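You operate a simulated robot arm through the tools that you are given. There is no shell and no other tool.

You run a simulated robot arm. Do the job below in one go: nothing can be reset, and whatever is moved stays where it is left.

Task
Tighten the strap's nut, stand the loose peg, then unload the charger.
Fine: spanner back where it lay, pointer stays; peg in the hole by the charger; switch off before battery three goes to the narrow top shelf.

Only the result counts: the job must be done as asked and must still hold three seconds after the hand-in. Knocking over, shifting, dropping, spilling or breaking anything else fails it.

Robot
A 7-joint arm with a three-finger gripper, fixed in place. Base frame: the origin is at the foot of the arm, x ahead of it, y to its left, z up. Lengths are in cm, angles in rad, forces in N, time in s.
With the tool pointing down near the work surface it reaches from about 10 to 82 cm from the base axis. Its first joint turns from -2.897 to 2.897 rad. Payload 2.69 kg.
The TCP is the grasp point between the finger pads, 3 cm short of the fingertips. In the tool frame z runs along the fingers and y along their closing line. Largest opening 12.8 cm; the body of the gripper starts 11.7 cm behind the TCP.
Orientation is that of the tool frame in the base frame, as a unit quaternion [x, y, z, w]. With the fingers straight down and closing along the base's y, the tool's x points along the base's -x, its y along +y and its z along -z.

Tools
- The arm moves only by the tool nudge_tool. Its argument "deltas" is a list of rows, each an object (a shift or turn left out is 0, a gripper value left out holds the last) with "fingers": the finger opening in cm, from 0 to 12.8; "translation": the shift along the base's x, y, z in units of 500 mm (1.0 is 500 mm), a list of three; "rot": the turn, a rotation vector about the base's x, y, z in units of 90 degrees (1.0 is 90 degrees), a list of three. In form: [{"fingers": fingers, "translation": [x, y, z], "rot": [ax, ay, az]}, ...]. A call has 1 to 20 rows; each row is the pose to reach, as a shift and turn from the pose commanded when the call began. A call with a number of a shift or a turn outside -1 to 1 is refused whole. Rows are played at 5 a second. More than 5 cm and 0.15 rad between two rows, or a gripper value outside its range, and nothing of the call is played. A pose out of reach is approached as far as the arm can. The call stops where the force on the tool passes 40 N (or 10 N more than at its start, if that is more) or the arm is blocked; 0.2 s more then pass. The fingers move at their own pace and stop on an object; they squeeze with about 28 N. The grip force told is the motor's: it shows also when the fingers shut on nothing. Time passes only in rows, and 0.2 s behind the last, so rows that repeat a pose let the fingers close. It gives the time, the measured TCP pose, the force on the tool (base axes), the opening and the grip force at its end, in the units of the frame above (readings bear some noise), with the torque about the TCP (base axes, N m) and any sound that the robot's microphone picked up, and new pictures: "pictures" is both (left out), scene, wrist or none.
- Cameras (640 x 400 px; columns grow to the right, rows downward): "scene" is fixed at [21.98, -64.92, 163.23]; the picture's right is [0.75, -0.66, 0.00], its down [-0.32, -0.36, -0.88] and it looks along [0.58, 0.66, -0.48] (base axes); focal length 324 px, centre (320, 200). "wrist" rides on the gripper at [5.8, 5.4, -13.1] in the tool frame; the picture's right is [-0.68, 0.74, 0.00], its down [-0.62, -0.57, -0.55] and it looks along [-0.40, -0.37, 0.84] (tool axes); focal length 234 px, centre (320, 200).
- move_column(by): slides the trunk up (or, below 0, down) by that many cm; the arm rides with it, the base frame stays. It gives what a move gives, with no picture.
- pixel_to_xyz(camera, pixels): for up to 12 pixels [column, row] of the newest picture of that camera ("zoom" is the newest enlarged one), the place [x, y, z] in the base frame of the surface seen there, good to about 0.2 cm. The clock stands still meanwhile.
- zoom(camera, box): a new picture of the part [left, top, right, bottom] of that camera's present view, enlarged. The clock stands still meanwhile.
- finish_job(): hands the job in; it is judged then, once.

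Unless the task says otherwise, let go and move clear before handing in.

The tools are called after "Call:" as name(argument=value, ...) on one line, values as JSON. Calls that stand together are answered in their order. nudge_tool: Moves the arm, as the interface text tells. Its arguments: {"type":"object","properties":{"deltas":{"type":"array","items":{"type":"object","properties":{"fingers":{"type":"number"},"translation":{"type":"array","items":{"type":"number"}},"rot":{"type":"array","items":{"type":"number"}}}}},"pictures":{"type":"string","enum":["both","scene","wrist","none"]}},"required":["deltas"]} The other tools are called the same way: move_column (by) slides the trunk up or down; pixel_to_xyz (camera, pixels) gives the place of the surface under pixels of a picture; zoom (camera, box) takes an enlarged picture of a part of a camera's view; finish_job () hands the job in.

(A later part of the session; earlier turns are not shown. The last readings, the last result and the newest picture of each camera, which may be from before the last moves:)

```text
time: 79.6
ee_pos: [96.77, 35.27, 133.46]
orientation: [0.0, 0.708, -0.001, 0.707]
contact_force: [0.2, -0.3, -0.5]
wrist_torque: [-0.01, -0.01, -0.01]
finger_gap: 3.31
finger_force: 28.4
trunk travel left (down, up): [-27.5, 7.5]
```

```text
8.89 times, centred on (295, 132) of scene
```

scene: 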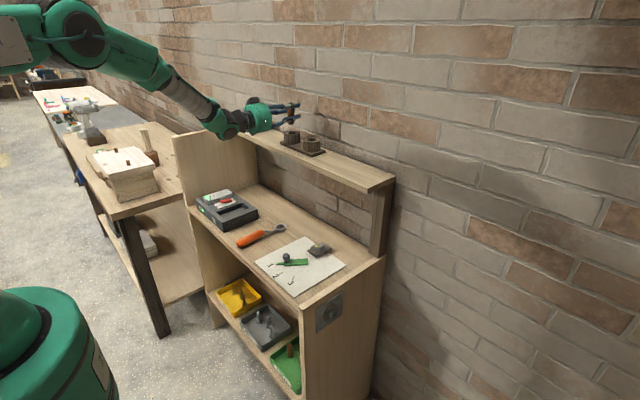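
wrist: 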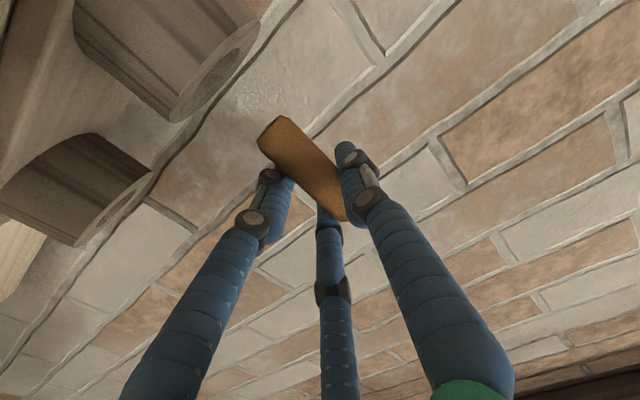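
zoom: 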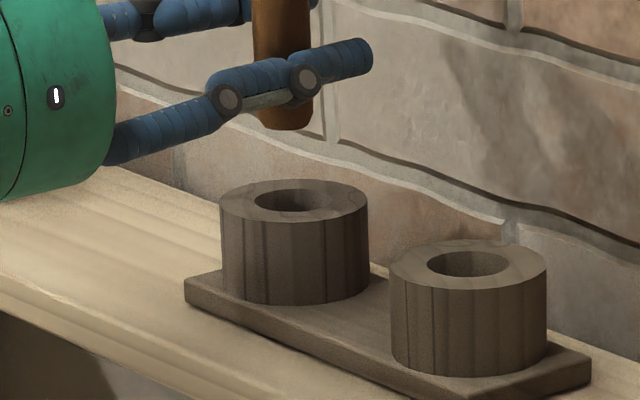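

The reach is fine. Measuring the peg's bottom against the socket now.

Call:
pixel_to_xyz(camera="zoom", pixels=[[262, 112], [285, 112], [308, 110], [285, 122], [285, 127], [255, 20], [280, 20], [306, 20], [246, 203], [344, 203], [295, 219], [295, 186]])

Call:
pixel_to_xyz(camera="zoom", pixels=[[262, 112], [285, 112], [308, 110], [285, 122], [285, 127], [255, 20], [280, 20], [306, 20], [250, 203], [341, 203], [295, 216], [295, 189]])

```text
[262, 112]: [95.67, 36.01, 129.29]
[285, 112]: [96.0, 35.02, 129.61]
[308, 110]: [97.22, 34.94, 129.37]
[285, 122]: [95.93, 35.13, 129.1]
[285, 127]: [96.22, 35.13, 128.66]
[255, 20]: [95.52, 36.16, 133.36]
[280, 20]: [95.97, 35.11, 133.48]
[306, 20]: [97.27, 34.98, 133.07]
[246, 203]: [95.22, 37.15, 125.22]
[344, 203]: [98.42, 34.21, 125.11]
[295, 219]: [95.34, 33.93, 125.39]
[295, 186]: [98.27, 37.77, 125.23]
```

```text
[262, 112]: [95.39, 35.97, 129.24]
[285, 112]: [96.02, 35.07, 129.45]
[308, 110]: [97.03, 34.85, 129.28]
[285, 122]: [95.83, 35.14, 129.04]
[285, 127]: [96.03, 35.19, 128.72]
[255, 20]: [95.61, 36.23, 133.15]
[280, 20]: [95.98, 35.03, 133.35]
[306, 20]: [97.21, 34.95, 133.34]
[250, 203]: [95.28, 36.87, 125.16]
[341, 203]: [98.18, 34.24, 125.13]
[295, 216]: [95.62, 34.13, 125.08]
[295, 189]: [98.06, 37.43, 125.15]
```

Peg centre (96.72, 36.05) vs socket (96.83, 35.8): shifting slightly and lowering ~4.9 cm so it enters the socket.

Call:
nudge_tool(deltas=[{"fingers": 0, "translation": [0.002, -0.005, -0.02]}, {"fingers": 0, "translation": [0.002, -0.005, -0.045]}, {"fingers": 0, "translation": [0.002, -0.005, -0.06]}, {"fingers": 0, "translation": [0.002, -0.005, -0.075]}, {"fingers": 0, "translation": [0.002, -0.005, -0.087]}, {"fingers": 0, "translation": [0.002, -0.005, -0.098]}, {"fingers": 0, "translation": [0.002, -0.005, -0.098]}])

Call:
zoom(camera="scene", box=[265, 110, 325, 155])

```text
time: 81.2
ee_pos: [96.82, 35.18, 128.69]
orientation: [-0.001, 0.707, 0.001, 0.707]
contact_force: [0.7, 0.5, 0.3]
wrist_torque: [0.01, -0.04, 0.01]
finger_gap: 3.33
finger_force: 27.8
trunk travel left (down, up): [-27.5, 7.5]
```

scene: 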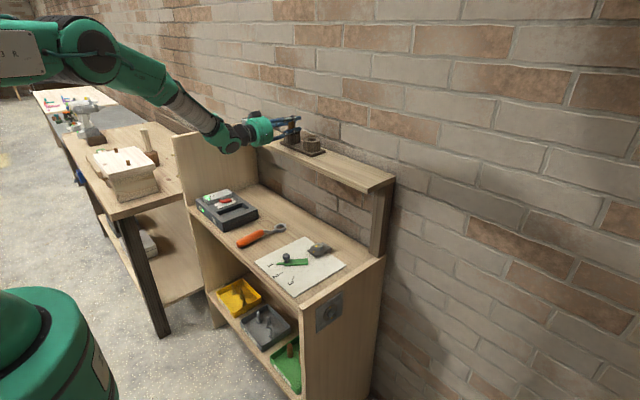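
wrist: 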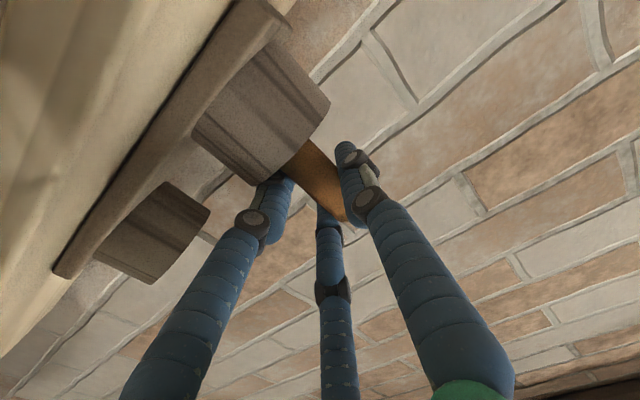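

```text
8.89 times, centred on (295, 132) of scene
```

zoom: 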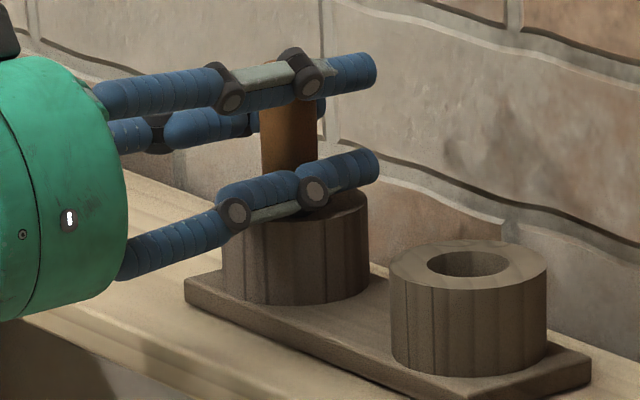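

No contact: the peg is ~1.5 cm into the socket. Checking how much room remains under the lower finger.

Call:
pixel_to_xyz(camera="zoom", pixels=[[237, 228], [262, 210], [315, 204], [300, 190], [350, 168], [375, 178], [250, 195], [290, 150], [268, 155], [312, 150], [290, 190], [340, 195]])

```text
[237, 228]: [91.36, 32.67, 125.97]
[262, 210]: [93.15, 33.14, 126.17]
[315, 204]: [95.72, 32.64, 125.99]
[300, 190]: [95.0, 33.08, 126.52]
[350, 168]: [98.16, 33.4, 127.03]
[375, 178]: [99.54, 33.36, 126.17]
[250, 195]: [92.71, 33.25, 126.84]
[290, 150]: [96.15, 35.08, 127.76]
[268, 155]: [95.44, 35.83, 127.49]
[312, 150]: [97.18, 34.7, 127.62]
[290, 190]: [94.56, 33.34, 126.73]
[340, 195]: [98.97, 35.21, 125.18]
```

Room below is ~0.8 cm. A tiny shift, 0.2 cm down, then open just enough (gap 4.0) to let the peg drop into the socket.

Call:
nudge_tool(deltas=[{"fingers": 0, "translation": [0, -0.003, -0.004]}, {"fingers": 3.4, "translation": [0, -0.003, -0.004]}, {"fingers": 3.7, "translation": [0, -0.003, -0.004]}, {"fingers": 4.0, "translation": [0, -0.003, -0.004]}, {"fingers": 4.0, "translation": [0, -0.003, -0.004]}, {"fingers": 4.0, "translation": [0, -0.003, -0.004]}])

Call:
zoom(camera="scene", box=[265, 110, 325, 155])

```text
time: 82.6
ee_pos: [96.77, 34.99, 128.68]
orientation: [0.001, 0.707, -0.001, 0.707]
contact_force: [0.4, 0.9, 3.6]
wrist_torque: [-0.02, 0.09, -0.03]
finger_gap: 3.89
finger_force: 0.0
trunk travel left (down, up): [-27.5, 7.5]
```

scene: 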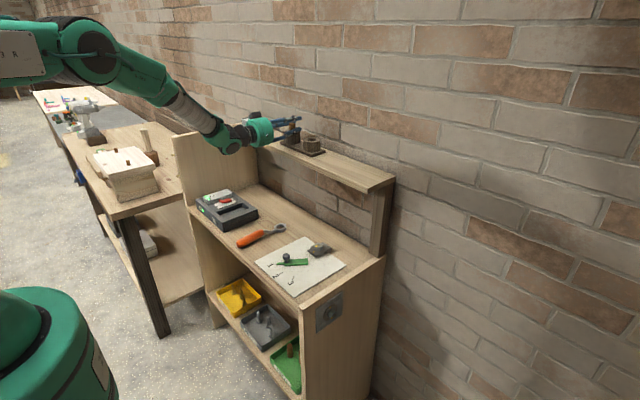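
wrist: 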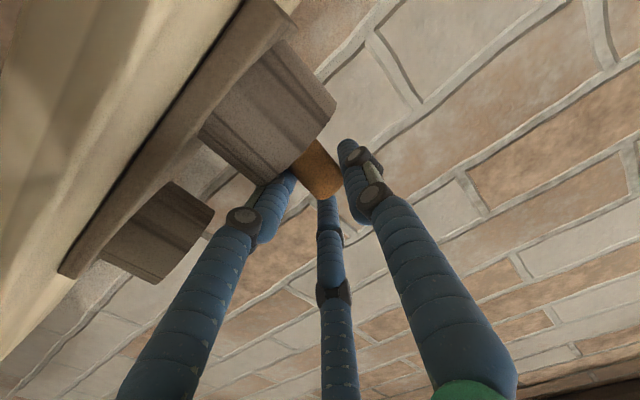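

```text
8.89 times, centred on (295, 132) of scene
```

zoom: 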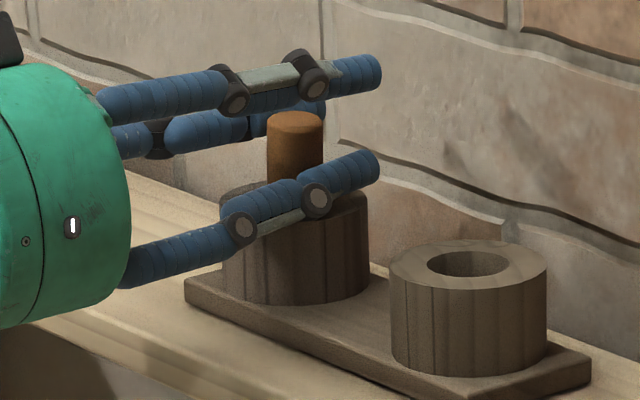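

The peg dropped into the socket. The lower finger may be brushing the rim (3.6 N), so I'll rise straight up out of the way.

Call:
nudge_tool(deltas=[{"fingers": 3.9, "translation": [0, 0.002, 0.008]}, {"fingers": 3.9, "translation": [0, 0.002, 0.025]}, {"fingers": 3.9, "translation": [0, 0.002, 0.045]}, {"fingers": 3.9, "translation": [0, 0.002, 0.07]}, {"fingers": 3.9, "translation": [0, 0.002, 0.1]}, {"fingers": 3.9, "translation": [0, 0.002, 0.12]}, {"fingers": 3.9, "translation": [0, 0.002, 0.12]}], pictures="scene")

Call:
zoom(camera="scene", box=[265, 110, 325, 155])

```text
time: 84.2
ee_pos: [96.93, 34.88, 134.61]
orientation: [0.0, 0.707, 0.0, 0.707]
contact_force: [-0.5, -0.4, -1.0]
wrist_torque: [0.02, 0.01, 0.0]
finger_gap: 3.91
finger_force: 0.0
trunk travel left (down, up): [-27.5, 7.5]
```

scene: 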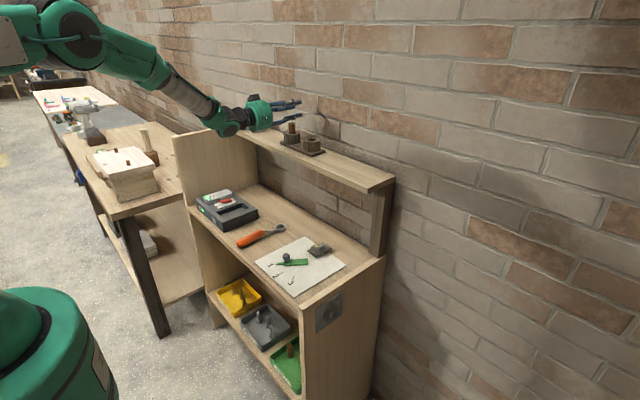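

```text
8.89 times, centred on (295, 132) of scene
```

zoom: 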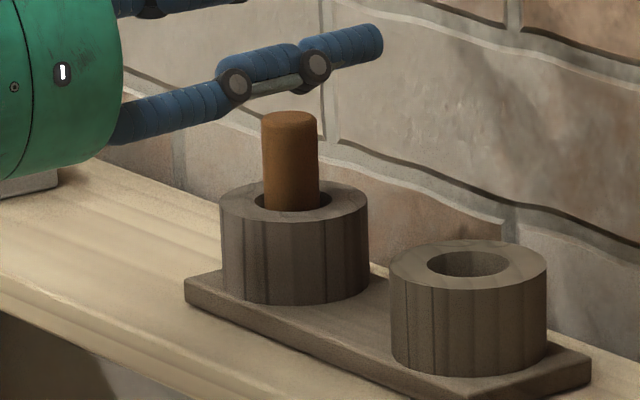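

The peg stands upright in the charger-side socket. Retracting, then measuring the charger, switch and battery.

Call:
nudge_tool(deltas=[{"fingers": 3.9, "translation": [-0.06, 0, 0.01]}, {"fingers": 3.9, "translation": [-0.14, 0, 0.02]}, {"fingers": 3.9, "translation": [-0.22, 0, 0.02]}, {"fingers": 3.9, "translation": [-0.3, 0, 0.02]}, {"fingers": 3.9, "translation": [-0.38, 0, 0.02]}, {"fingers": 3.9, "translation": [-0.46, 0, 0.02]}, {"fingers": 3.9, "translation": [-0.54, 0.0, 0.02]}, {"fingers": 3.9, "translation": [-0.62, 0.0, 0.02]}, {"fingers": 3.9, "translation": [-0.62, 0.0, 0.02]}], pictures="scene")

Call:
zoom(camera="scene", box=[190, 180, 265, 240])

```text
time: 86.2
ee_pos: [65.88, 35.08, 135.67]
orientation: [0.0, 0.707, 0.0, 0.707]
contact_force: [-0.5, -0.2, 0.6]
wrist_torque: [0.01, -0.01, -0.02]
finger_gap: 3.9
finger_force: 0.0
trunk travel left (down, up): [-27.5, 7.5]
```

scene: 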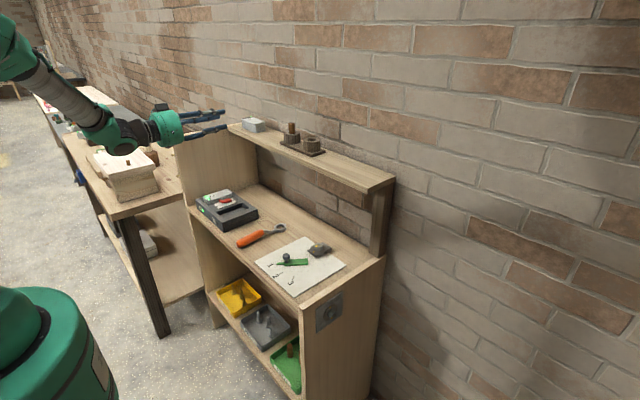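

```text
6.67 times, centred on (228, 210) of scene
```

zoom: 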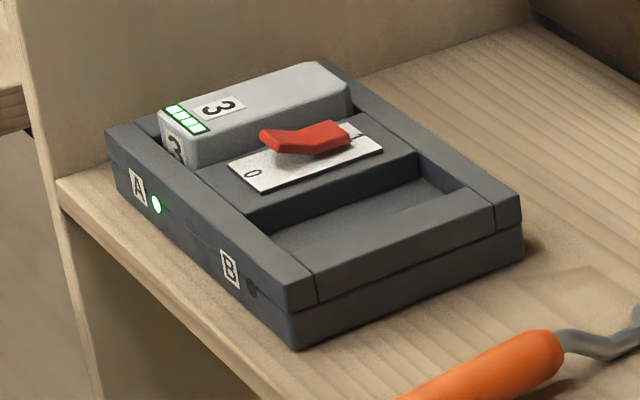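

Call:
pixel_to_xyz(camera="zoom", pixels=[[168, 103], [198, 135], [350, 90], [318, 62], [250, 95], [225, 125], [330, 115], [345, 140], [270, 140], [300, 140], [315, 132], [345, 128]])

Call:
pixel_to_xyz(camera="zoom", pixels=[[108, 130], [285, 290], [520, 200], [320, 62], [260, 185], [235, 165], [375, 150], [250, 175], [355, 125], [210, 165], [420, 155], [300, 240]])

Call:
zoom(camera="scene", box=[210, 188, 250, 213])

```text
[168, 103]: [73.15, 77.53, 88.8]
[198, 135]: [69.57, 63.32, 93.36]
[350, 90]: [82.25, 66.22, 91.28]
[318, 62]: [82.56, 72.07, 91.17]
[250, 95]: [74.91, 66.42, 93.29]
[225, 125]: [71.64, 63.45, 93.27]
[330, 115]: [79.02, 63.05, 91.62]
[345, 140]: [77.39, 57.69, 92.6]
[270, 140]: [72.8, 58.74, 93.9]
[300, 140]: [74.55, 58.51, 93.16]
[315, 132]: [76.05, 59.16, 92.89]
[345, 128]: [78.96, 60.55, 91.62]
```

```text
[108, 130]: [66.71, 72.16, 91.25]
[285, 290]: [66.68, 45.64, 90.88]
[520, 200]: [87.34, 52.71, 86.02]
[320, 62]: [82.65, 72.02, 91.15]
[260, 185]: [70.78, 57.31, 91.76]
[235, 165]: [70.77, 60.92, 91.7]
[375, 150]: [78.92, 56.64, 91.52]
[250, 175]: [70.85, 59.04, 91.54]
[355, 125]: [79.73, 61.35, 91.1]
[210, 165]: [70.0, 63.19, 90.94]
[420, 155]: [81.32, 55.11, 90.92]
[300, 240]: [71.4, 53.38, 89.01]
```

```text
16.00 times, centred on (230, 200) of scene
```

zoom: 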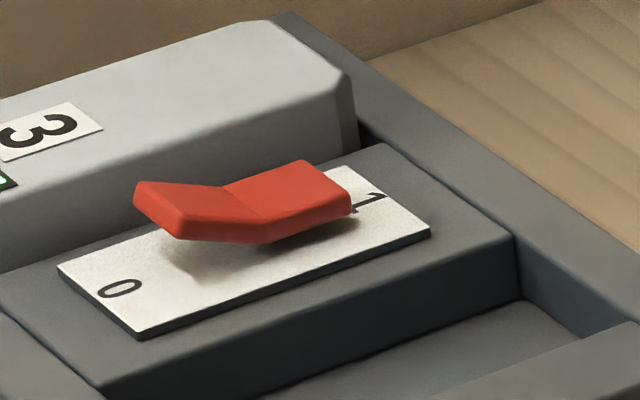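

The red rocker's "1" side is down (on) and its "0" end at about (72.5, 58.7, 93.9) is raised. I'll bring the hand tool-down in front-left of the charger for a close look at the battery and rocker.

Call:
nudge_tool(deltas=[{"fingers": 1, "translation": [-0.025, 0.055, -0.02], "rot": [0, 0.0833, 0]}, {"fingers": 1, "translation": [-0.05, 0.11, -0.05], "rot": [0, 0.1667, 0]}, {"fingers": 1, "translation": [-0.08, 0.165, -0.08], "rot": [0, 0.25, 0]}, {"fingers": 1, "translation": [-0.11, 0.22, -0.12], "rot": [0, 0.3333, 0]}, {"fingers": 1, "translation": [-0.14, 0.275, -0.16], "rot": [0, 0.4167, 0]}, {"fingers": 1, "translation": [-0.17, 0.33, -0.2], "rot": [0, 0.5, 0]}, {"fingers": 1, "translation": [-0.2, 0.385, -0.24], "rot": [0, 0.5833, 0]}, {"fingers": 1, "translation": [-0.23, 0.44, -0.28], "rot": [0, 0.6667, 0]}, {"fingers": 1, "translation": [-0.26, 0.495, -0.32], "rot": [0, 0.75, 0]}, {"fingers": 1, "translation": [-0.28, 0.55, -0.36], "rot": [0, 0.8333, 0]}, {"fingers": 1, "translation": [-0.3, 0.6, -0.4], "rot": [0, 0.9167, 0]}, {"fingers": 1, "translation": [-0.31, 0.64, -0.44], "rot": [0, 1.0, 0]}, {"fingers": 1, "translation": [-0.31, 0.64, -0.44], "rot": [0, 1.0, 0]}])

Call:
zoom(camera="wrist", box=[330, 40, 530, 240])

```text
time: 89.0
ee_pos: [50.48, 67.25, 113.52]
orientation: [0.0, 1.0, 0.0, 0.0]
contact_force: [0.4, 0.0, -0.1]
wrist_torque: [-0.04, 0.07, -0.02]
finger_gap: 0.99
finger_force: 0.0
trunk travel left (down, up): [-27.5, 7.5]
```

scene: 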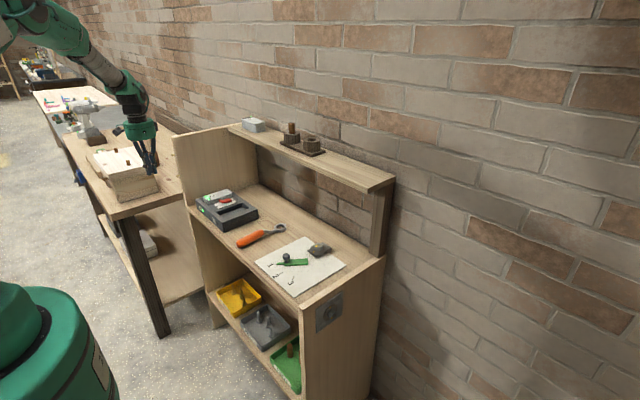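
wrist: 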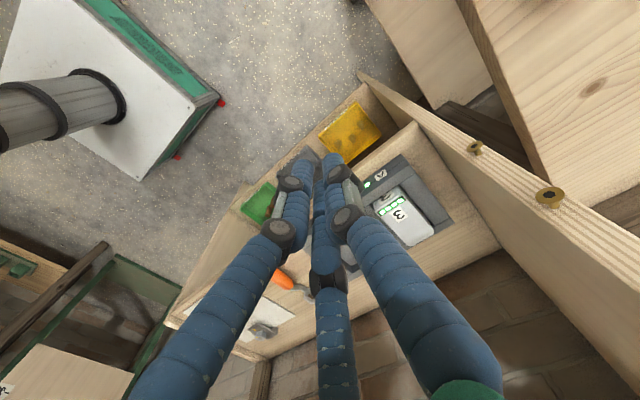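

```text
2.00 times, centred on (430, 140) of wrist
```

zoom: 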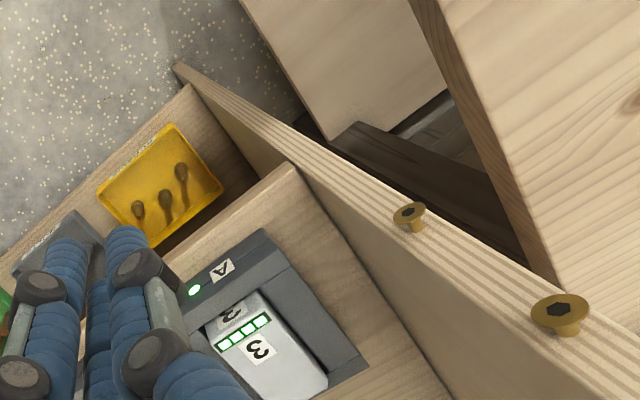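

Too far left; shifting the camera ~11 cm toward -y.

Call:
nudge_tool(deltas=[{"fingers": 1, "translation": [0, -0.08, 0]}, {"fingers": 1, "translation": [0, -0.16, 0]}, {"fingers": 1, "translation": [0, -0.24, 0.0]}, {"fingers": 1, "translation": [0, -0.24, 0.0]}])

Call:
zoom(camera="wrist", box=[350, 60, 510, 200])

```text
time: 90.0
ee_pos: [50.57, 54.78, 113.35]
orientation: [0.0, 1.0, -0.001, 0.0]
contact_force: [-0.2, -1.4, -0.7]
wrist_torque: [0.03, -0.02, 0.02]
finger_gap: 1.02
finger_force: 0.1
trunk travel left (down, up): [-27.5, 7.5]
```

scene: 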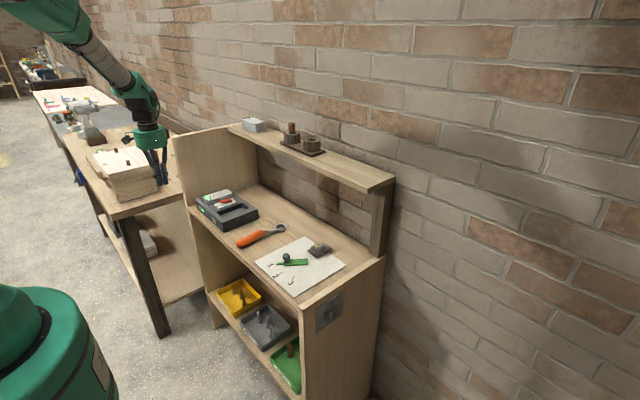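
wrist: 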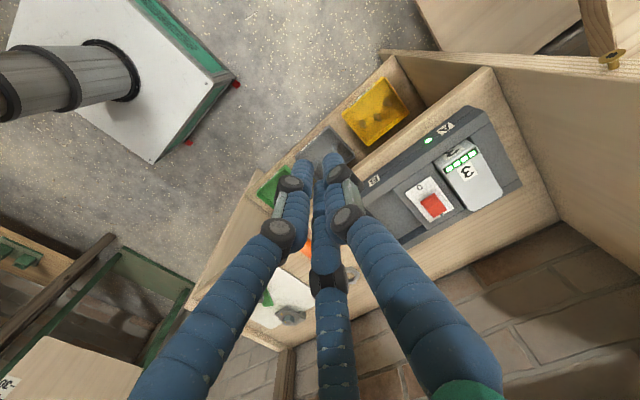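

```text
2.86 times, centred on (430, 130) of wrist
```

zoom: 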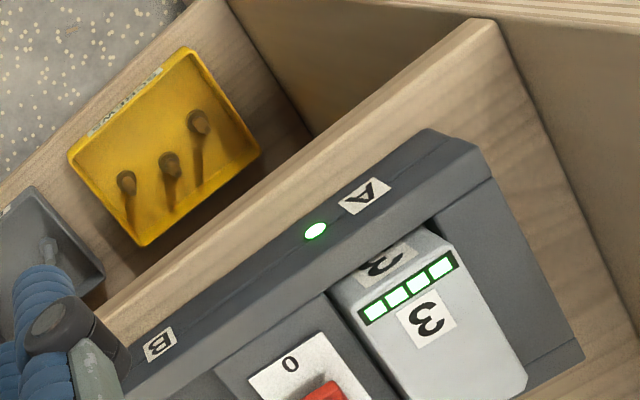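

Good view. Zooming to the battery and rocker and measuring.

Call:
zoom(camera="wrist", box=[400, 115, 520, 235])

Call:
pixel_to_xyz(camera="zoom", pixels=[[178, 170], [290, 90], [420, 260], [330, 320], [200, 130], [250, 85], [320, 200], [210, 220], [370, 160], [440, 270], [300, 110], [150, 170]])

Call:
pixel_to_xyz(camera="zoom", pixels=[[125, 280], [150, 265], [130, 300], [165, 290], [145, 285], [160, 310], [180, 300], [150, 325], [170, 330], [70, 270], [180, 350], [110, 240]])

```text
3.33 times, centred on (460, 175) of wrist
```

zoom: 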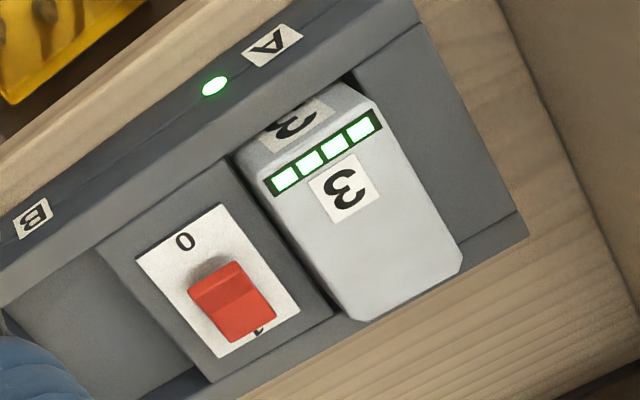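

```text
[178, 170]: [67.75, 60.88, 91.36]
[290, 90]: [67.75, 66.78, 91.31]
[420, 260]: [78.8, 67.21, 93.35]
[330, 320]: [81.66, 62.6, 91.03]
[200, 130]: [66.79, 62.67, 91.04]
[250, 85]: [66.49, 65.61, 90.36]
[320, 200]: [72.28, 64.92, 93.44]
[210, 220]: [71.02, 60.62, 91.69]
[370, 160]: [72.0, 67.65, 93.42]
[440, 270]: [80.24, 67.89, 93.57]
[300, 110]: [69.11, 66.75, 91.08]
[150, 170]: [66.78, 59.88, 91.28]
```

```text
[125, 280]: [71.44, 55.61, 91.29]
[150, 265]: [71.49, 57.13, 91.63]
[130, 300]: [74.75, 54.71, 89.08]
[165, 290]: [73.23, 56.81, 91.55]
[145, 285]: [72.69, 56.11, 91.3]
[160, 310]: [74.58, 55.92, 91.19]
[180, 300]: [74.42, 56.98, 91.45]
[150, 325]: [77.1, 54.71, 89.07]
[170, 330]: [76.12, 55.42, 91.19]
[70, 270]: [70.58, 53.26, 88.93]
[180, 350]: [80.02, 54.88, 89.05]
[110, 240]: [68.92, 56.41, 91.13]
```

Call:
pixel_to_xyz(camera="zoom", pixels=[[245, 160], [345, 88], [268, 190], [375, 118], [455, 258], [370, 312], [300, 250], [330, 140], [415, 190], [340, 290], [235, 160], [460, 275]])

Call:
pixel_to_xyz(camera="zoom", pixels=[[195, 288], [235, 265], [215, 277], [222, 290], [248, 277], [230, 300], [245, 330], [268, 312], [232, 338], [180, 242], [300, 310], [260, 300]])

Call:
pixel_to_xyz(camera="zoom", pixels=[[385, 100], [420, 130], [480, 230], [500, 200], [355, 75], [470, 260], [360, 325], [320, 300], [230, 175], [345, 75], [410, 60], [520, 235]])

```text
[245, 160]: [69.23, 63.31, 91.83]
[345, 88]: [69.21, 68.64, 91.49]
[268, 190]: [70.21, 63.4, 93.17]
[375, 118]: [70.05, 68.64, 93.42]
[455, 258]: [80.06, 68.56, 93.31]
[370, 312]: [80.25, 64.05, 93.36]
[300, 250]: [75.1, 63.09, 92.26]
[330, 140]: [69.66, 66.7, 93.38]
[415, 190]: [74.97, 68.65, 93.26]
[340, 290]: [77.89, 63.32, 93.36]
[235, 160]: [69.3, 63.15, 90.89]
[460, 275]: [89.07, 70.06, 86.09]
```

```text
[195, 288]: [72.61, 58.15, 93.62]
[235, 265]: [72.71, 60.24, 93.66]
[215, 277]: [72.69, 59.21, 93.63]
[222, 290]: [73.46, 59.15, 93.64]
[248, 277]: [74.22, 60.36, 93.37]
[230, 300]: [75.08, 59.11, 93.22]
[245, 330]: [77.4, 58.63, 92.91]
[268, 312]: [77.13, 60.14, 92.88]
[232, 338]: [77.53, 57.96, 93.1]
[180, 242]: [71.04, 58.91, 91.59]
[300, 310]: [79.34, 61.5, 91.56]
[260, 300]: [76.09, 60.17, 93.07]
```

```text
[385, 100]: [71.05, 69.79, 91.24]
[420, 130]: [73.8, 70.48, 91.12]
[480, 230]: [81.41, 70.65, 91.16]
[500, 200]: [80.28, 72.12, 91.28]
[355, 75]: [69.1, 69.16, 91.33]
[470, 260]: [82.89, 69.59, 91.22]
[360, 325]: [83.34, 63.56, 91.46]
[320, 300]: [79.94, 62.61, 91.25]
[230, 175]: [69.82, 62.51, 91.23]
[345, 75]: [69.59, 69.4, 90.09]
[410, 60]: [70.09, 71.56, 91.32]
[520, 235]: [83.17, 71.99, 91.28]
```

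Battery 3: x 69.2–81, y 63.1–68.9, top z 93.4, with 2.1 cm showing above the frame (91.3). It's ~100 cm out, so a level tool is needed: with the pair of fingers side by side straddling it. First I'll pitch the hand level again in front of the charger.

Call:
nudge_tool(deltas=[{"fingers": 1, "translation": [0.005, 0.007, -0.005], "rot": [0, -0.0833, 0]}, {"fingers": 1, "translation": [0.01, 0.014, -0.01], "rot": [0, -0.1667, 0]}, {"fingers": 1, "translation": [0.015, 0.021, -0.015], "rot": [0, -0.25, 0]}, {"fingers": 1, "translation": [0.02, 0.028, -0.02], "rot": [0, -0.3333, 0]}, {"fingers": 1, "translation": [0.025, 0.035, -0.025], "rot": [0, -0.4167, 0]}, {"fingers": 1, "translation": [0.03, 0.042, -0.03], "rot": [0, -0.5, 0]}, {"fingers": 1, "translation": [0.035, 0.049, -0.035], "rot": [0, -0.5833, 0]}, {"fingers": 1, "translation": [0.04, 0.056, -0.04], "rot": [0, -0.6667, 0]}, {"fingers": 1, "translation": [0.045, 0.063, -0.045], "rot": [0, -0.75, 0]}, {"fingers": 1, "translation": [0.05, 0.07, -0.05], "rot": [0, -0.8333, 0]}, {"fingers": 1, "translation": [0.055, 0.077, -0.055], "rot": [0, -0.9167, 0]}, {"fingers": 1, "translation": [0.06, 0.084, -0.06], "rot": [0, -1.0, 0]}, {"fingers": 1, "translation": [0.06, 0.084, -0.06], "rot": [0, -1.0, 0]}], pictures="scene")

Call:
nudge_tool(deltas=[{"fingers": 1, "rot": [0.0833, 0, 0]}, {"fingers": 1, "rot": [0.1667, 0, 0]}, {"fingers": 1, "rot": [0.25, 0, 0]}, {"fingers": 1, "rot": [0.3333, 0, 0]}, {"fingers": 1, "rot": [0.4167, 0, 0]}, {"fingers": 1, "rot": [0.5, 0, 0]}, {"fingers": 1, "rot": [0.5833, 0, 0]}, {"fingers": 1, "rot": [0.6667, 0, 0]}, {"fingers": 1, "rot": [0.75, 0, 0]}, {"fingers": 1, "rot": [0.8333, 0, 0]}, {"fingers": 1, "rot": [0.9167, 0, 0]}, {"fingers": 1, "rot": [1.0, 0, 0]}, {"fingers": 1, "rot": [1.0, 0, 0]}])

```text
time: 92.8
ee_pos: [53.38, 59.26, 110.38]
orientation: [0.0, 0.707, 0.0, 0.708]
contact_force: [0.3, 0.6, -0.6]
wrist_torque: [-0.01, -0.01, -0.02]
finger_gap: 1.0
finger_force: 0.1
trunk travel left (down, up): [-27.5, 7.5]
```

scene: 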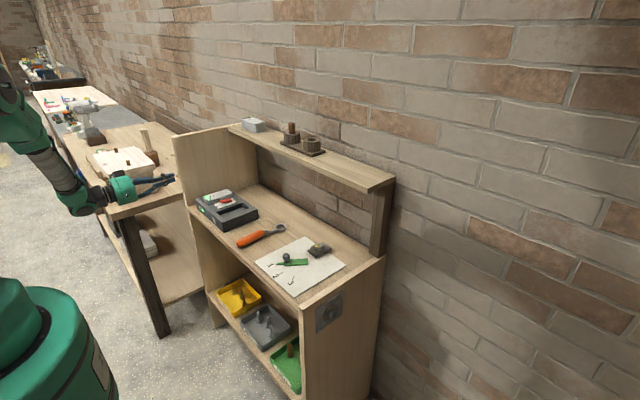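

```text
time: 95.6
ee_pos: [59.51, 73.57, 121.3]
orientation: [0.396, 0.662, 0.307, 0.557]
contact_force: [-0.2, -0.5, 0.3]
wrist_torque: [-0.01, 0.04, 0.02]
finger_gap: 1.01
finger_force: 0.0
out of reach, approached as far as the arm can: row 4, 5, 6, 7, 8, 9, 10, 11, 12, 13
trunk travel left (down, up): [-27.5, 7.5]
```

scene: 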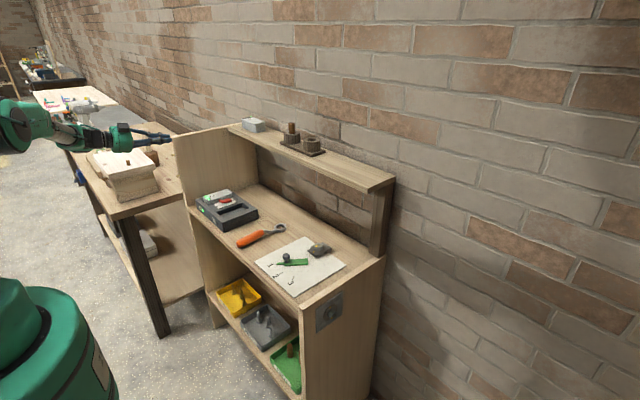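
wrist: 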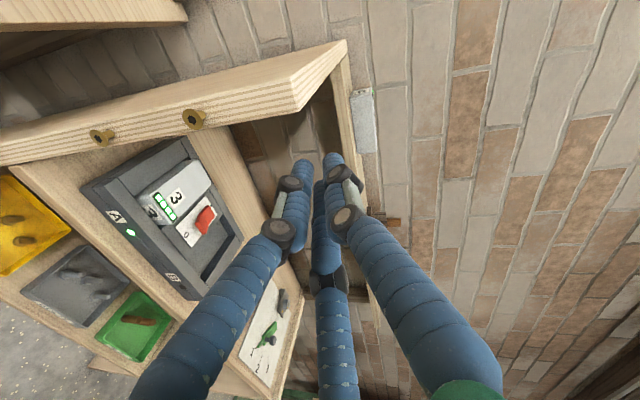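

The +90° roll hit a joint limit and the arm drifted; the same orientation is reachable the other way round (-270°). First undoing this roll step by step.

Call:
nudge_tool(deltas=[{"fingers": 1, "rot": [-0.0833, 0, 0]}, {"fingers": 1, "rot": [-0.1667, 0, 0]}, {"fingers": 1, "rot": [-0.25, 0, 0]}, {"fingers": 1, "rot": [-0.3333, 0, 0]}, {"fingers": 1, "rot": [-0.4167, 0, 0]}, {"fingers": 1, "rot": [-0.5, 0, 0]}, {"fingers": 1, "rot": [-0.5833, 0, 0]}, {"fingers": 1, "rot": [-0.6667, 0, 0]}, {"fingers": 1, "rot": [-0.75, 0, 0]}, {"fingers": 1, "rot": [-0.8333, 0, 0]}, {"fingers": 1, "rot": [-0.9167, 0, 0]}, {"fingers": 1, "rot": [-1.0, 0, 0]}, {"fingers": 1, "rot": [-1.0, 0, 0]}], pictures="scene")

```text
time: 98.4
ee_pos: [60.34, 74.19, 121.39]
orientation: [-0.115, 0.685, -0.252, 0.674]
contact_force: [-0.3, -0.2, -0.6]
wrist_torque: [0.0, 0.0, 0.0]
finger_gap: 0.98
finger_force: 0.0
trunk travel left (down, up): [-27.5, 7.5]
```

scene: 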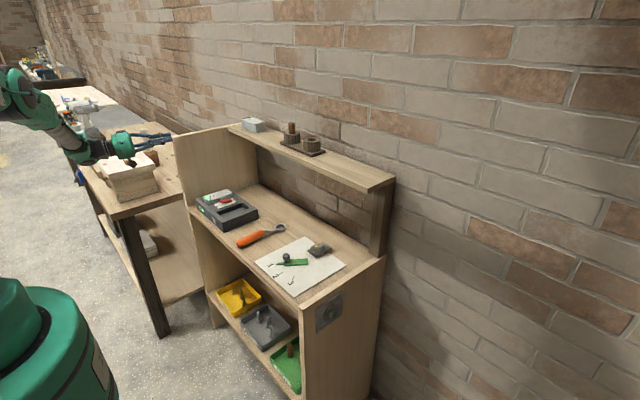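

The arm is now offset at (60.3, 74.2, 121.4), turned ~-30° in roll and -11° in yaw. Bringing it back to the clear spot in front of the charger and straightening the yaw.

Call:
nudge_tool(deltas=[{"fingers": 1, "translation": [-0.02, -0.05, -0.02], "rot": [0, -0.002, 0.02]}, {"fingers": 1, "translation": [-0.045, -0.1, -0.06], "rot": [0, -0.004, 0.04]}, {"fingers": 1, "translation": [-0.07, -0.15, -0.1], "rot": [0, -0.006, 0.06]}, {"fingers": 1, "translation": [-0.095, -0.2, -0.14], "rot": [0, -0.008, 0.08]}, {"fingers": 1, "translation": [-0.12, -0.25, -0.18], "rot": [0, -0.01, 0.1]}, {"fingers": 1, "translation": [-0.146, -0.3, -0.22], "rot": [0, -0.011, 0.124]}, {"fingers": 1, "translation": [-0.146, -0.3, -0.22], "rot": [0, -0.011, 0.124]}], pictures="scene")

```text
time: 100.0
ee_pos: [52.8, 59.11, 110.24]
orientation: [-0.178, 0.665, -0.186, 0.701]
contact_force: [0.3, -0.1, -0.4]
wrist_torque: [-0.01, -0.02, 0.04]
finger_gap: 0.99
finger_force: 0.1
trunk travel left (down, up): [-27.5, 7.5]
```

scene: 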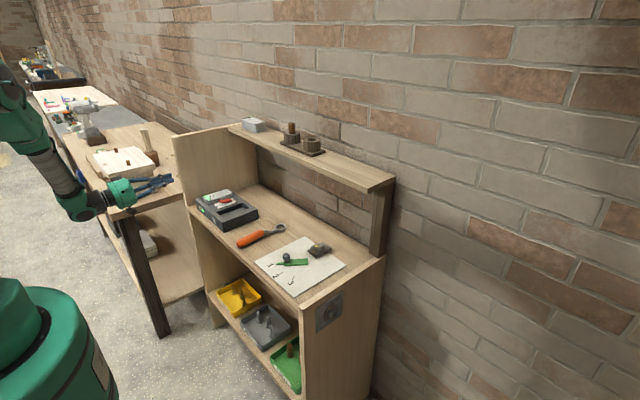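

Back at the clear spot with roll ≈ -30° and ~3° nose-up. Correcting pitch, then continuing the roll in the negative direction.

Call:
nudge_tool(deltas=[{"fingers": 1, "rot": [0, 0.033, 0]}, {"fingers": 1, "rot": [0, 0.033, 0]}], pictures="none")

Call:
nudge_tool(deltas=[{"fingers": 1, "rot": [-0.0833, 0, 0]}, {"fingers": 1, "rot": [-0.1667, 0, 0]}, {"fingers": 1, "rot": [-0.25, 0, 0]}, {"fingers": 1, "rot": [-0.3333, 0, 0]}, {"fingers": 1, "rot": [-0.4167, 0, 0]}, {"fingers": 1, "rot": [-0.5, 0, 0]}, {"fingers": 1, "rot": [-0.5833, 0, 0]}, {"fingers": 1, "rot": [-0.6667, 0, 0]}, {"fingers": 1, "rot": [-0.75, 0, 0]}, {"fingers": 1, "rot": [-0.8333, 0, 0]}, {"fingers": 1, "rot": [-0.9167, 0, 0]}, {"fingers": 1, "rot": [-1.0, 0, 0]}], pictures="none")

Call:
nudge_tool(deltas=[{"fingers": 1, "rot": [-0.0833, 0, 0]}, {"fingers": 1, "rot": [-0.1667, 0, 0]}, {"fingers": 1, "rot": [-0.25, 0, 0]}, {"fingers": 1, "rot": [-0.3333, 0, 0]}, {"fingers": 1, "rot": [-0.4167, 0, 0]}, {"fingers": 1, "rot": [-0.5, 0, 0]}, {"fingers": 1, "rot": [-0.5833, 0, 0]}, {"fingers": 1, "rot": [-0.6667, 0, 0]}, {"fingers": 1, "rot": [-0.6667, 0, 0]}], pictures="scene")

```text
time: 100.6
ee_pos: [52.66, 59.04, 110.29]
orientation: [-0.183, 0.683, -0.181, 0.684]
contact_force: [-0.2, 0.5, 1.2]
wrist_torque: [0.0, 0.04, 0.04]
finger_gap: 0.98
finger_force: 0.0
trunk travel left (down, up): [-27.5, 7.5]
```

```text
time: 103.2
ee_pos: [52.81, 59.17, 110.34]
orientation: [0.614, -0.354, 0.611, -0.353]
contact_force: [-0.7, -0.2, -0.3]
wrist_torque: [0.0, 0.01, 0.02]
finger_gap: 0.99
finger_force: 0.1
trunk travel left (down, up): [-27.5, 7.5]
```

```text
time: 105.2
ee_pos: [52.94, 59.01, 110.46]
orientation: [0.708, -0.002, 0.707, 0.001]
contact_force: [1.2, -0.5, 1.1]
wrist_torque: [-0.01, 0.0, -0.03]
finger_gap: 1.01
finger_force: 0.1
trunk travel left (down, up): [-27.5, 7.5]
```

scene: 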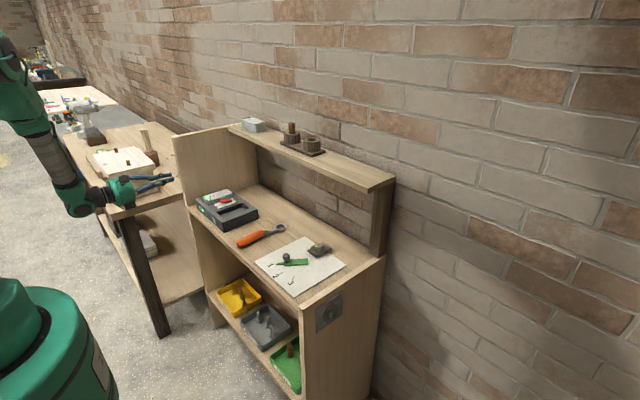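

Roll is at -180° with no trouble; the last 90°.

Call:
nudge_tool(deltas=[{"fingers": 1, "rot": [-0.0833, 0, 0]}, {"fingers": 1, "rot": [-0.1667, 0, 0]}, {"fingers": 1, "rot": [-0.25, 0, 0]}, {"fingers": 1, "rot": [-0.3333, 0, 0]}, {"fingers": 1, "rot": [-0.4167, 0, 0]}, {"fingers": 1, "rot": [-0.5, 0, 0]}, {"fingers": 1, "rot": [-0.5833, 0, 0]}, {"fingers": 1, "rot": [-0.6667, 0, 0]}, {"fingers": 1, "rot": [-0.75, 0, 0]}, {"fingers": 1, "rot": [-0.8333, 0, 0]}, {"fingers": 1, "rot": [-0.9167, 0, 0]}, {"fingers": 1, "rot": [-1.0, 0, 0]}, {"fingers": 1, "rot": [-1.0, 0, 0]}])

```text
time: 108.0
ee_pos: [52.87, 59.16, 110.35]
orientation: [0.5, 0.498, 0.5, 0.501]
contact_force: [0.0, 0.4, -0.1]
wrist_torque: [-0.04, 0.02, -0.04]
finger_gap: 1.02
finger_force: 0.1
trunk travel left (down, up): [-27.5, 7.5]
```

scene: 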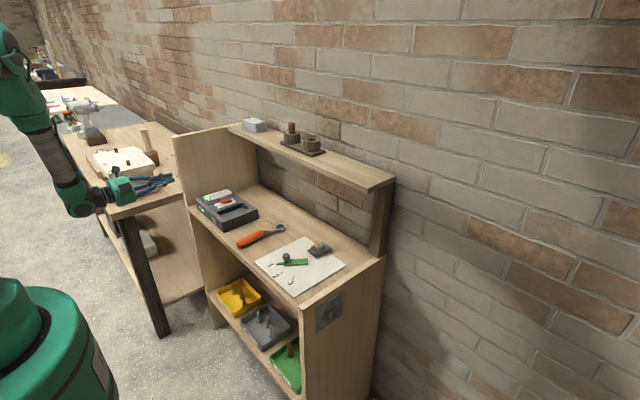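
wrist: 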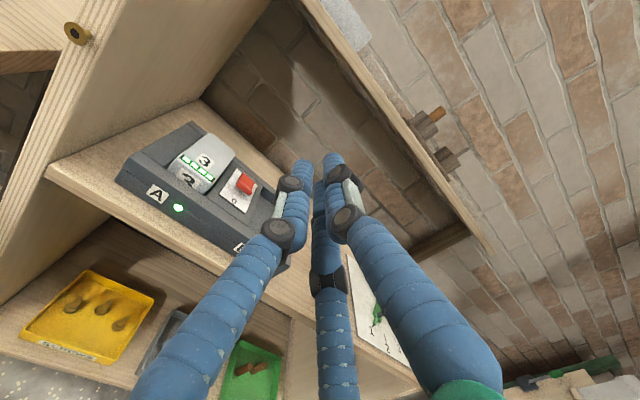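

The tool is now level with its pair of fingers side by side below and the single one above. Next: press the rocker's "0" end. Moving to just above it (TCP (70.4, 59.2, 97)), fingers closed.

Call:
nudge_tool(deltas=[{"fingers": 0, "translation": [0.02, 0, -0.07]}, {"fingers": 0, "translation": [0.04, 0.001, -0.15]}, {"fingers": 0, "translation": [0.06, 0.001, -0.22]}, {"fingers": 0, "translation": [0.1, 0.001, -0.267]}, {"fingers": 0, "translation": [0.18, 0.001, -0.267]}, {"fingers": 0, "translation": [0.26, 0.001, -0.267]}, {"fingers": 0, "translation": [0.32, 0.001, -0.267]}, {"fingers": 0, "translation": [0.35, 0.001, -0.267]}, {"fingers": 0, "translation": [0.35, 0.001, -0.267]}])

Call:
zoom(camera="scene", box=[190, 175, 265, 235])

Call:
zoom(camera="wrist", box=[150, 100, 420, 300])

```text
time: 110.0
ee_pos: [70.62, 59.39, 96.91]
orientation: [0.501, 0.498, 0.501, 0.5]
contact_force: [0.4, 0.6, -1.0]
wrist_torque: [0.01, -0.03, 0.0]
finger_gap: 0.21
finger_force: 28.3
trunk travel left (down, up): [-27.5, 7.5]
```

scene: 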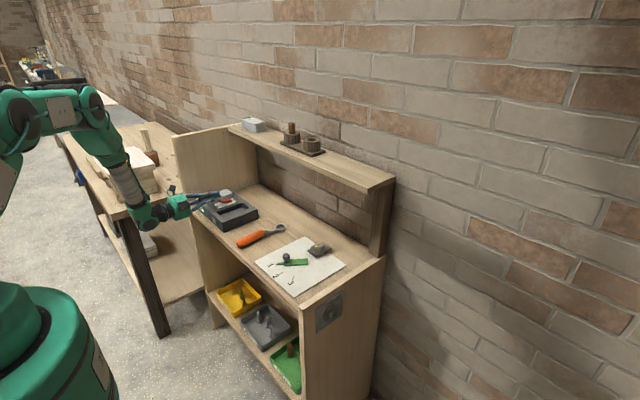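
wrist: 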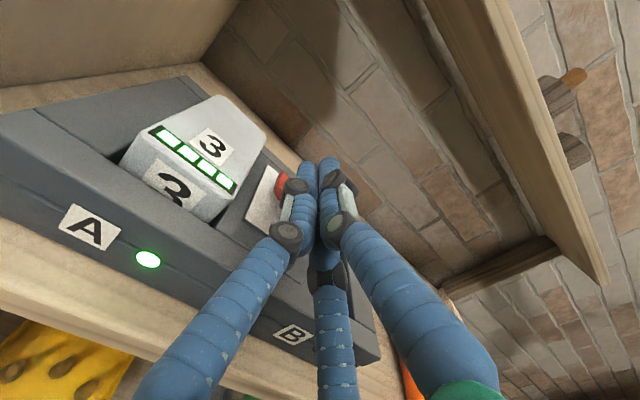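

```text
6.67 times, centred on (228, 205) of scene
```

zoom: 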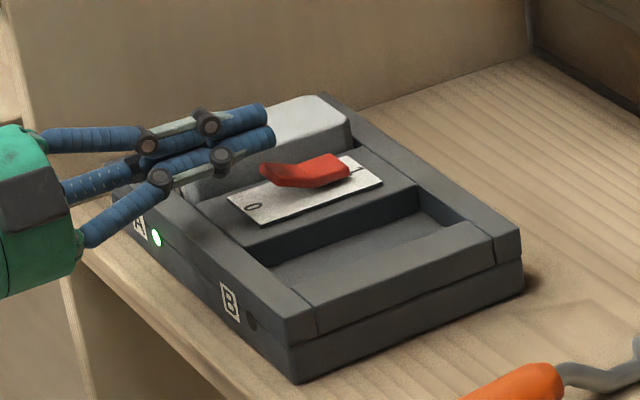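

```text
2.00 times, centred on (285, 200) of wrist
```

zoom: 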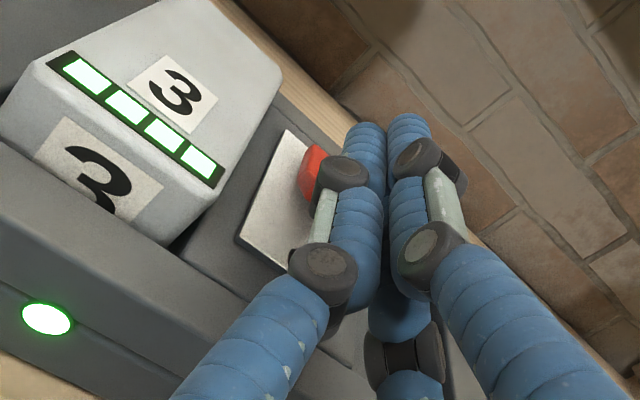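

Call:
zoom(camera="scene", box=[205, 185, 250, 215])

Call:
pixel_to_xyz(camera="zoom", pixels=[[195, 135], [180, 150], [185, 125], [165, 155], [180, 95], [120, 170], [195, 190], [230, 205], [290, 200], [310, 180], [200, 200], [250, 210]])

```text
13.33 times, centred on (228, 200) of scene
```

zoom: 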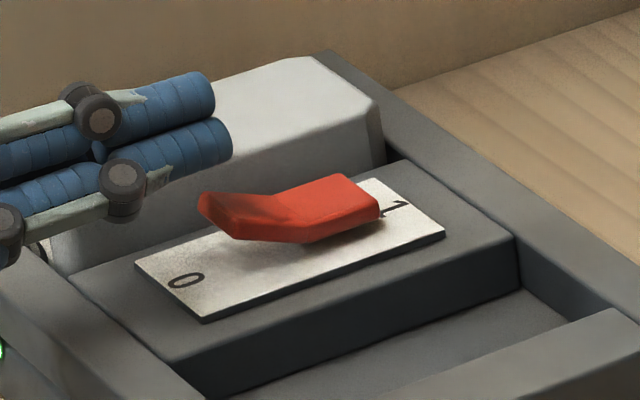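

```text
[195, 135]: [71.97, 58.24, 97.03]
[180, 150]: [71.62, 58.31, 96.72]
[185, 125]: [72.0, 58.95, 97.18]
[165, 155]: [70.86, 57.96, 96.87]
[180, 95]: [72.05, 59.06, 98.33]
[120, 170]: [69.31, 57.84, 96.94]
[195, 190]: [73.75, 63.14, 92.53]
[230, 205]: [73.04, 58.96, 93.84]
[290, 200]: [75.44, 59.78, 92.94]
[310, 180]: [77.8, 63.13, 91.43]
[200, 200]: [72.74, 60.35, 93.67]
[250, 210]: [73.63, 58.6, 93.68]
```

The fingertips hang just above the raised end of the rocker. Pressing down slowly.

Call:
nudge_tool(deltas=[{"fingers": 0, "translation": [0, -0.003, -0.012]}, {"fingers": 0, "translation": [0, -0.003, -0.022]}, {"fingers": 0, "translation": [0, -0.003, -0.03]}, {"fingers": 0, "translation": [0, -0.003, -0.037]}, {"fingers": 0, "translation": [0, -0.003, -0.043]}, {"fingers": 0, "translation": [0, -0.003, -0.048]}], pictures="scene")

Call:
zoom(camera="scene", box=[205, 185, 250, 215])

```text
time: 111.4
ee_pos: [70.44, 59.1, 94.48]
orientation: [0.5, 0.498, 0.501, 0.5]
contact_force: [0.2, -0.3, -0.4]
wrist_torque: [0.01, -0.06, 0.01]
finger_gap: 0.21
finger_force: 27.7
trunk travel left (down, up): [-27.5, 7.5]
```

scene: 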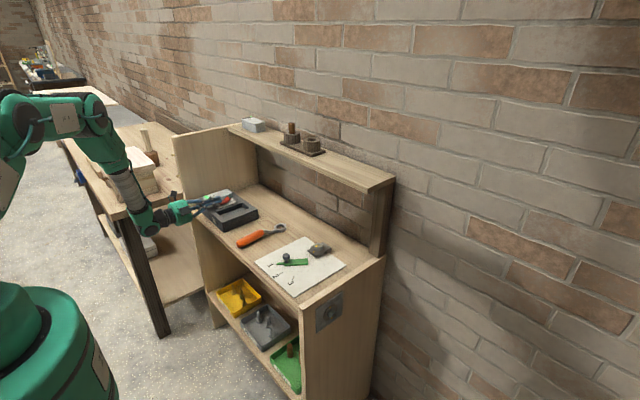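

```text
13.33 times, centred on (228, 200) of scene
```

zoom: 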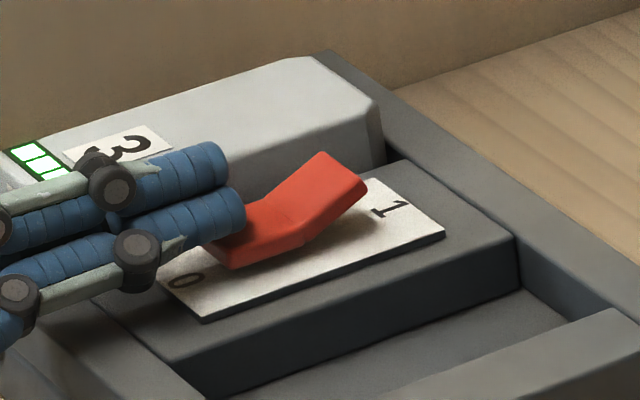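

The rocker has flipped: its "1" side is now up. Rising and verifying the lamp.

Call:
nudge_tool(deltas=[{"fingers": 0, "translation": [0, 0, -0.004]}, {"fingers": 0, "translation": [0, 0, 0.01]}, {"fingers": 0, "translation": [0, 0, 0.05]}, {"fingers": 0, "translation": [-0.04, 0, 0.12]}, {"fingers": 0, "translation": [-0.12, 0, 0.18]}, {"fingers": 0, "translation": [-0.2, 0, 0.22]}, {"fingers": 0, "translation": [-0.28, 0, 0.22]}, {"fingers": 0, "translation": [-0.28, 0, 0.22]}])

Call:
zoom(camera="scene", box=[190, 175, 265, 235])

Call:
zoom(camera="wrist", box=[80, 60, 330, 260])

```text
time: 113.2
ee_pos: [56.18, 58.77, 105.53]
orientation: [0.5, 0.498, 0.501, 0.501]
contact_force: [-0.4, 0.0, -0.7]
wrist_torque: [0.03, -0.01, -0.03]
finger_gap: 0.21
finger_force: 28.3
trunk travel left (down, up): [-27.5, 7.5]
```

scene: 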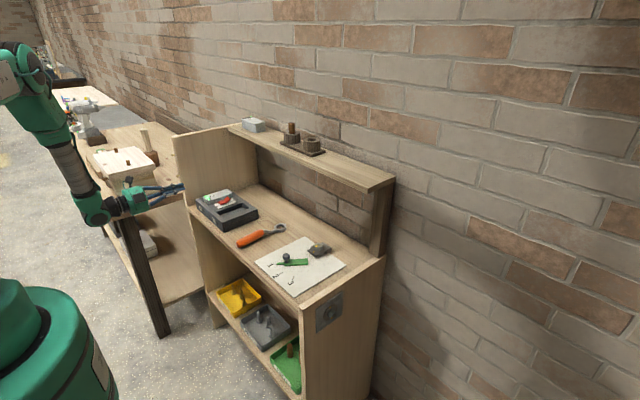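
wrist: 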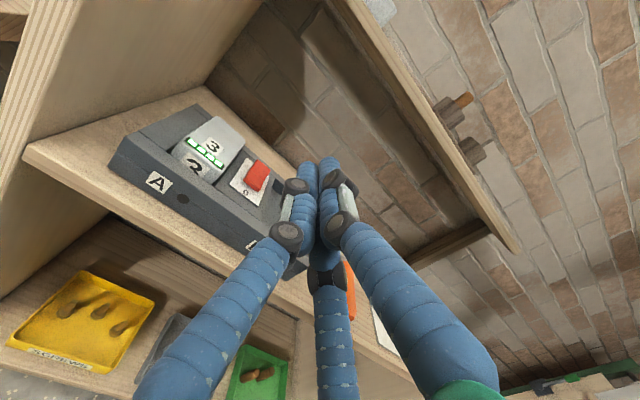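

```text
6.67 times, centred on (228, 205) of scene
```

zoom: 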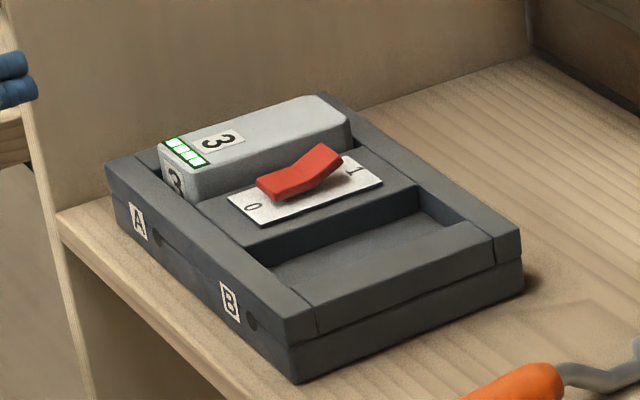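

```text
2.00 times, centred on (205, 160) of wrist
```

zoom: 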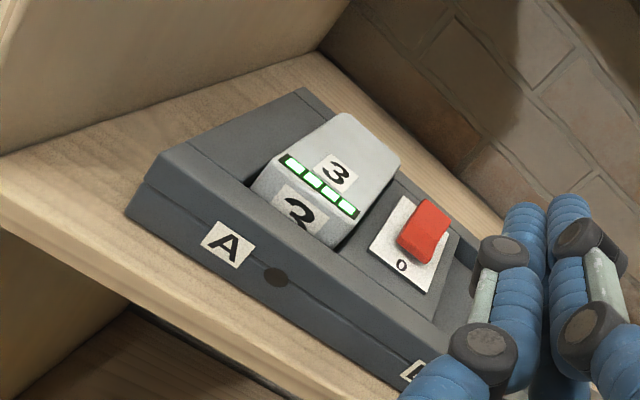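

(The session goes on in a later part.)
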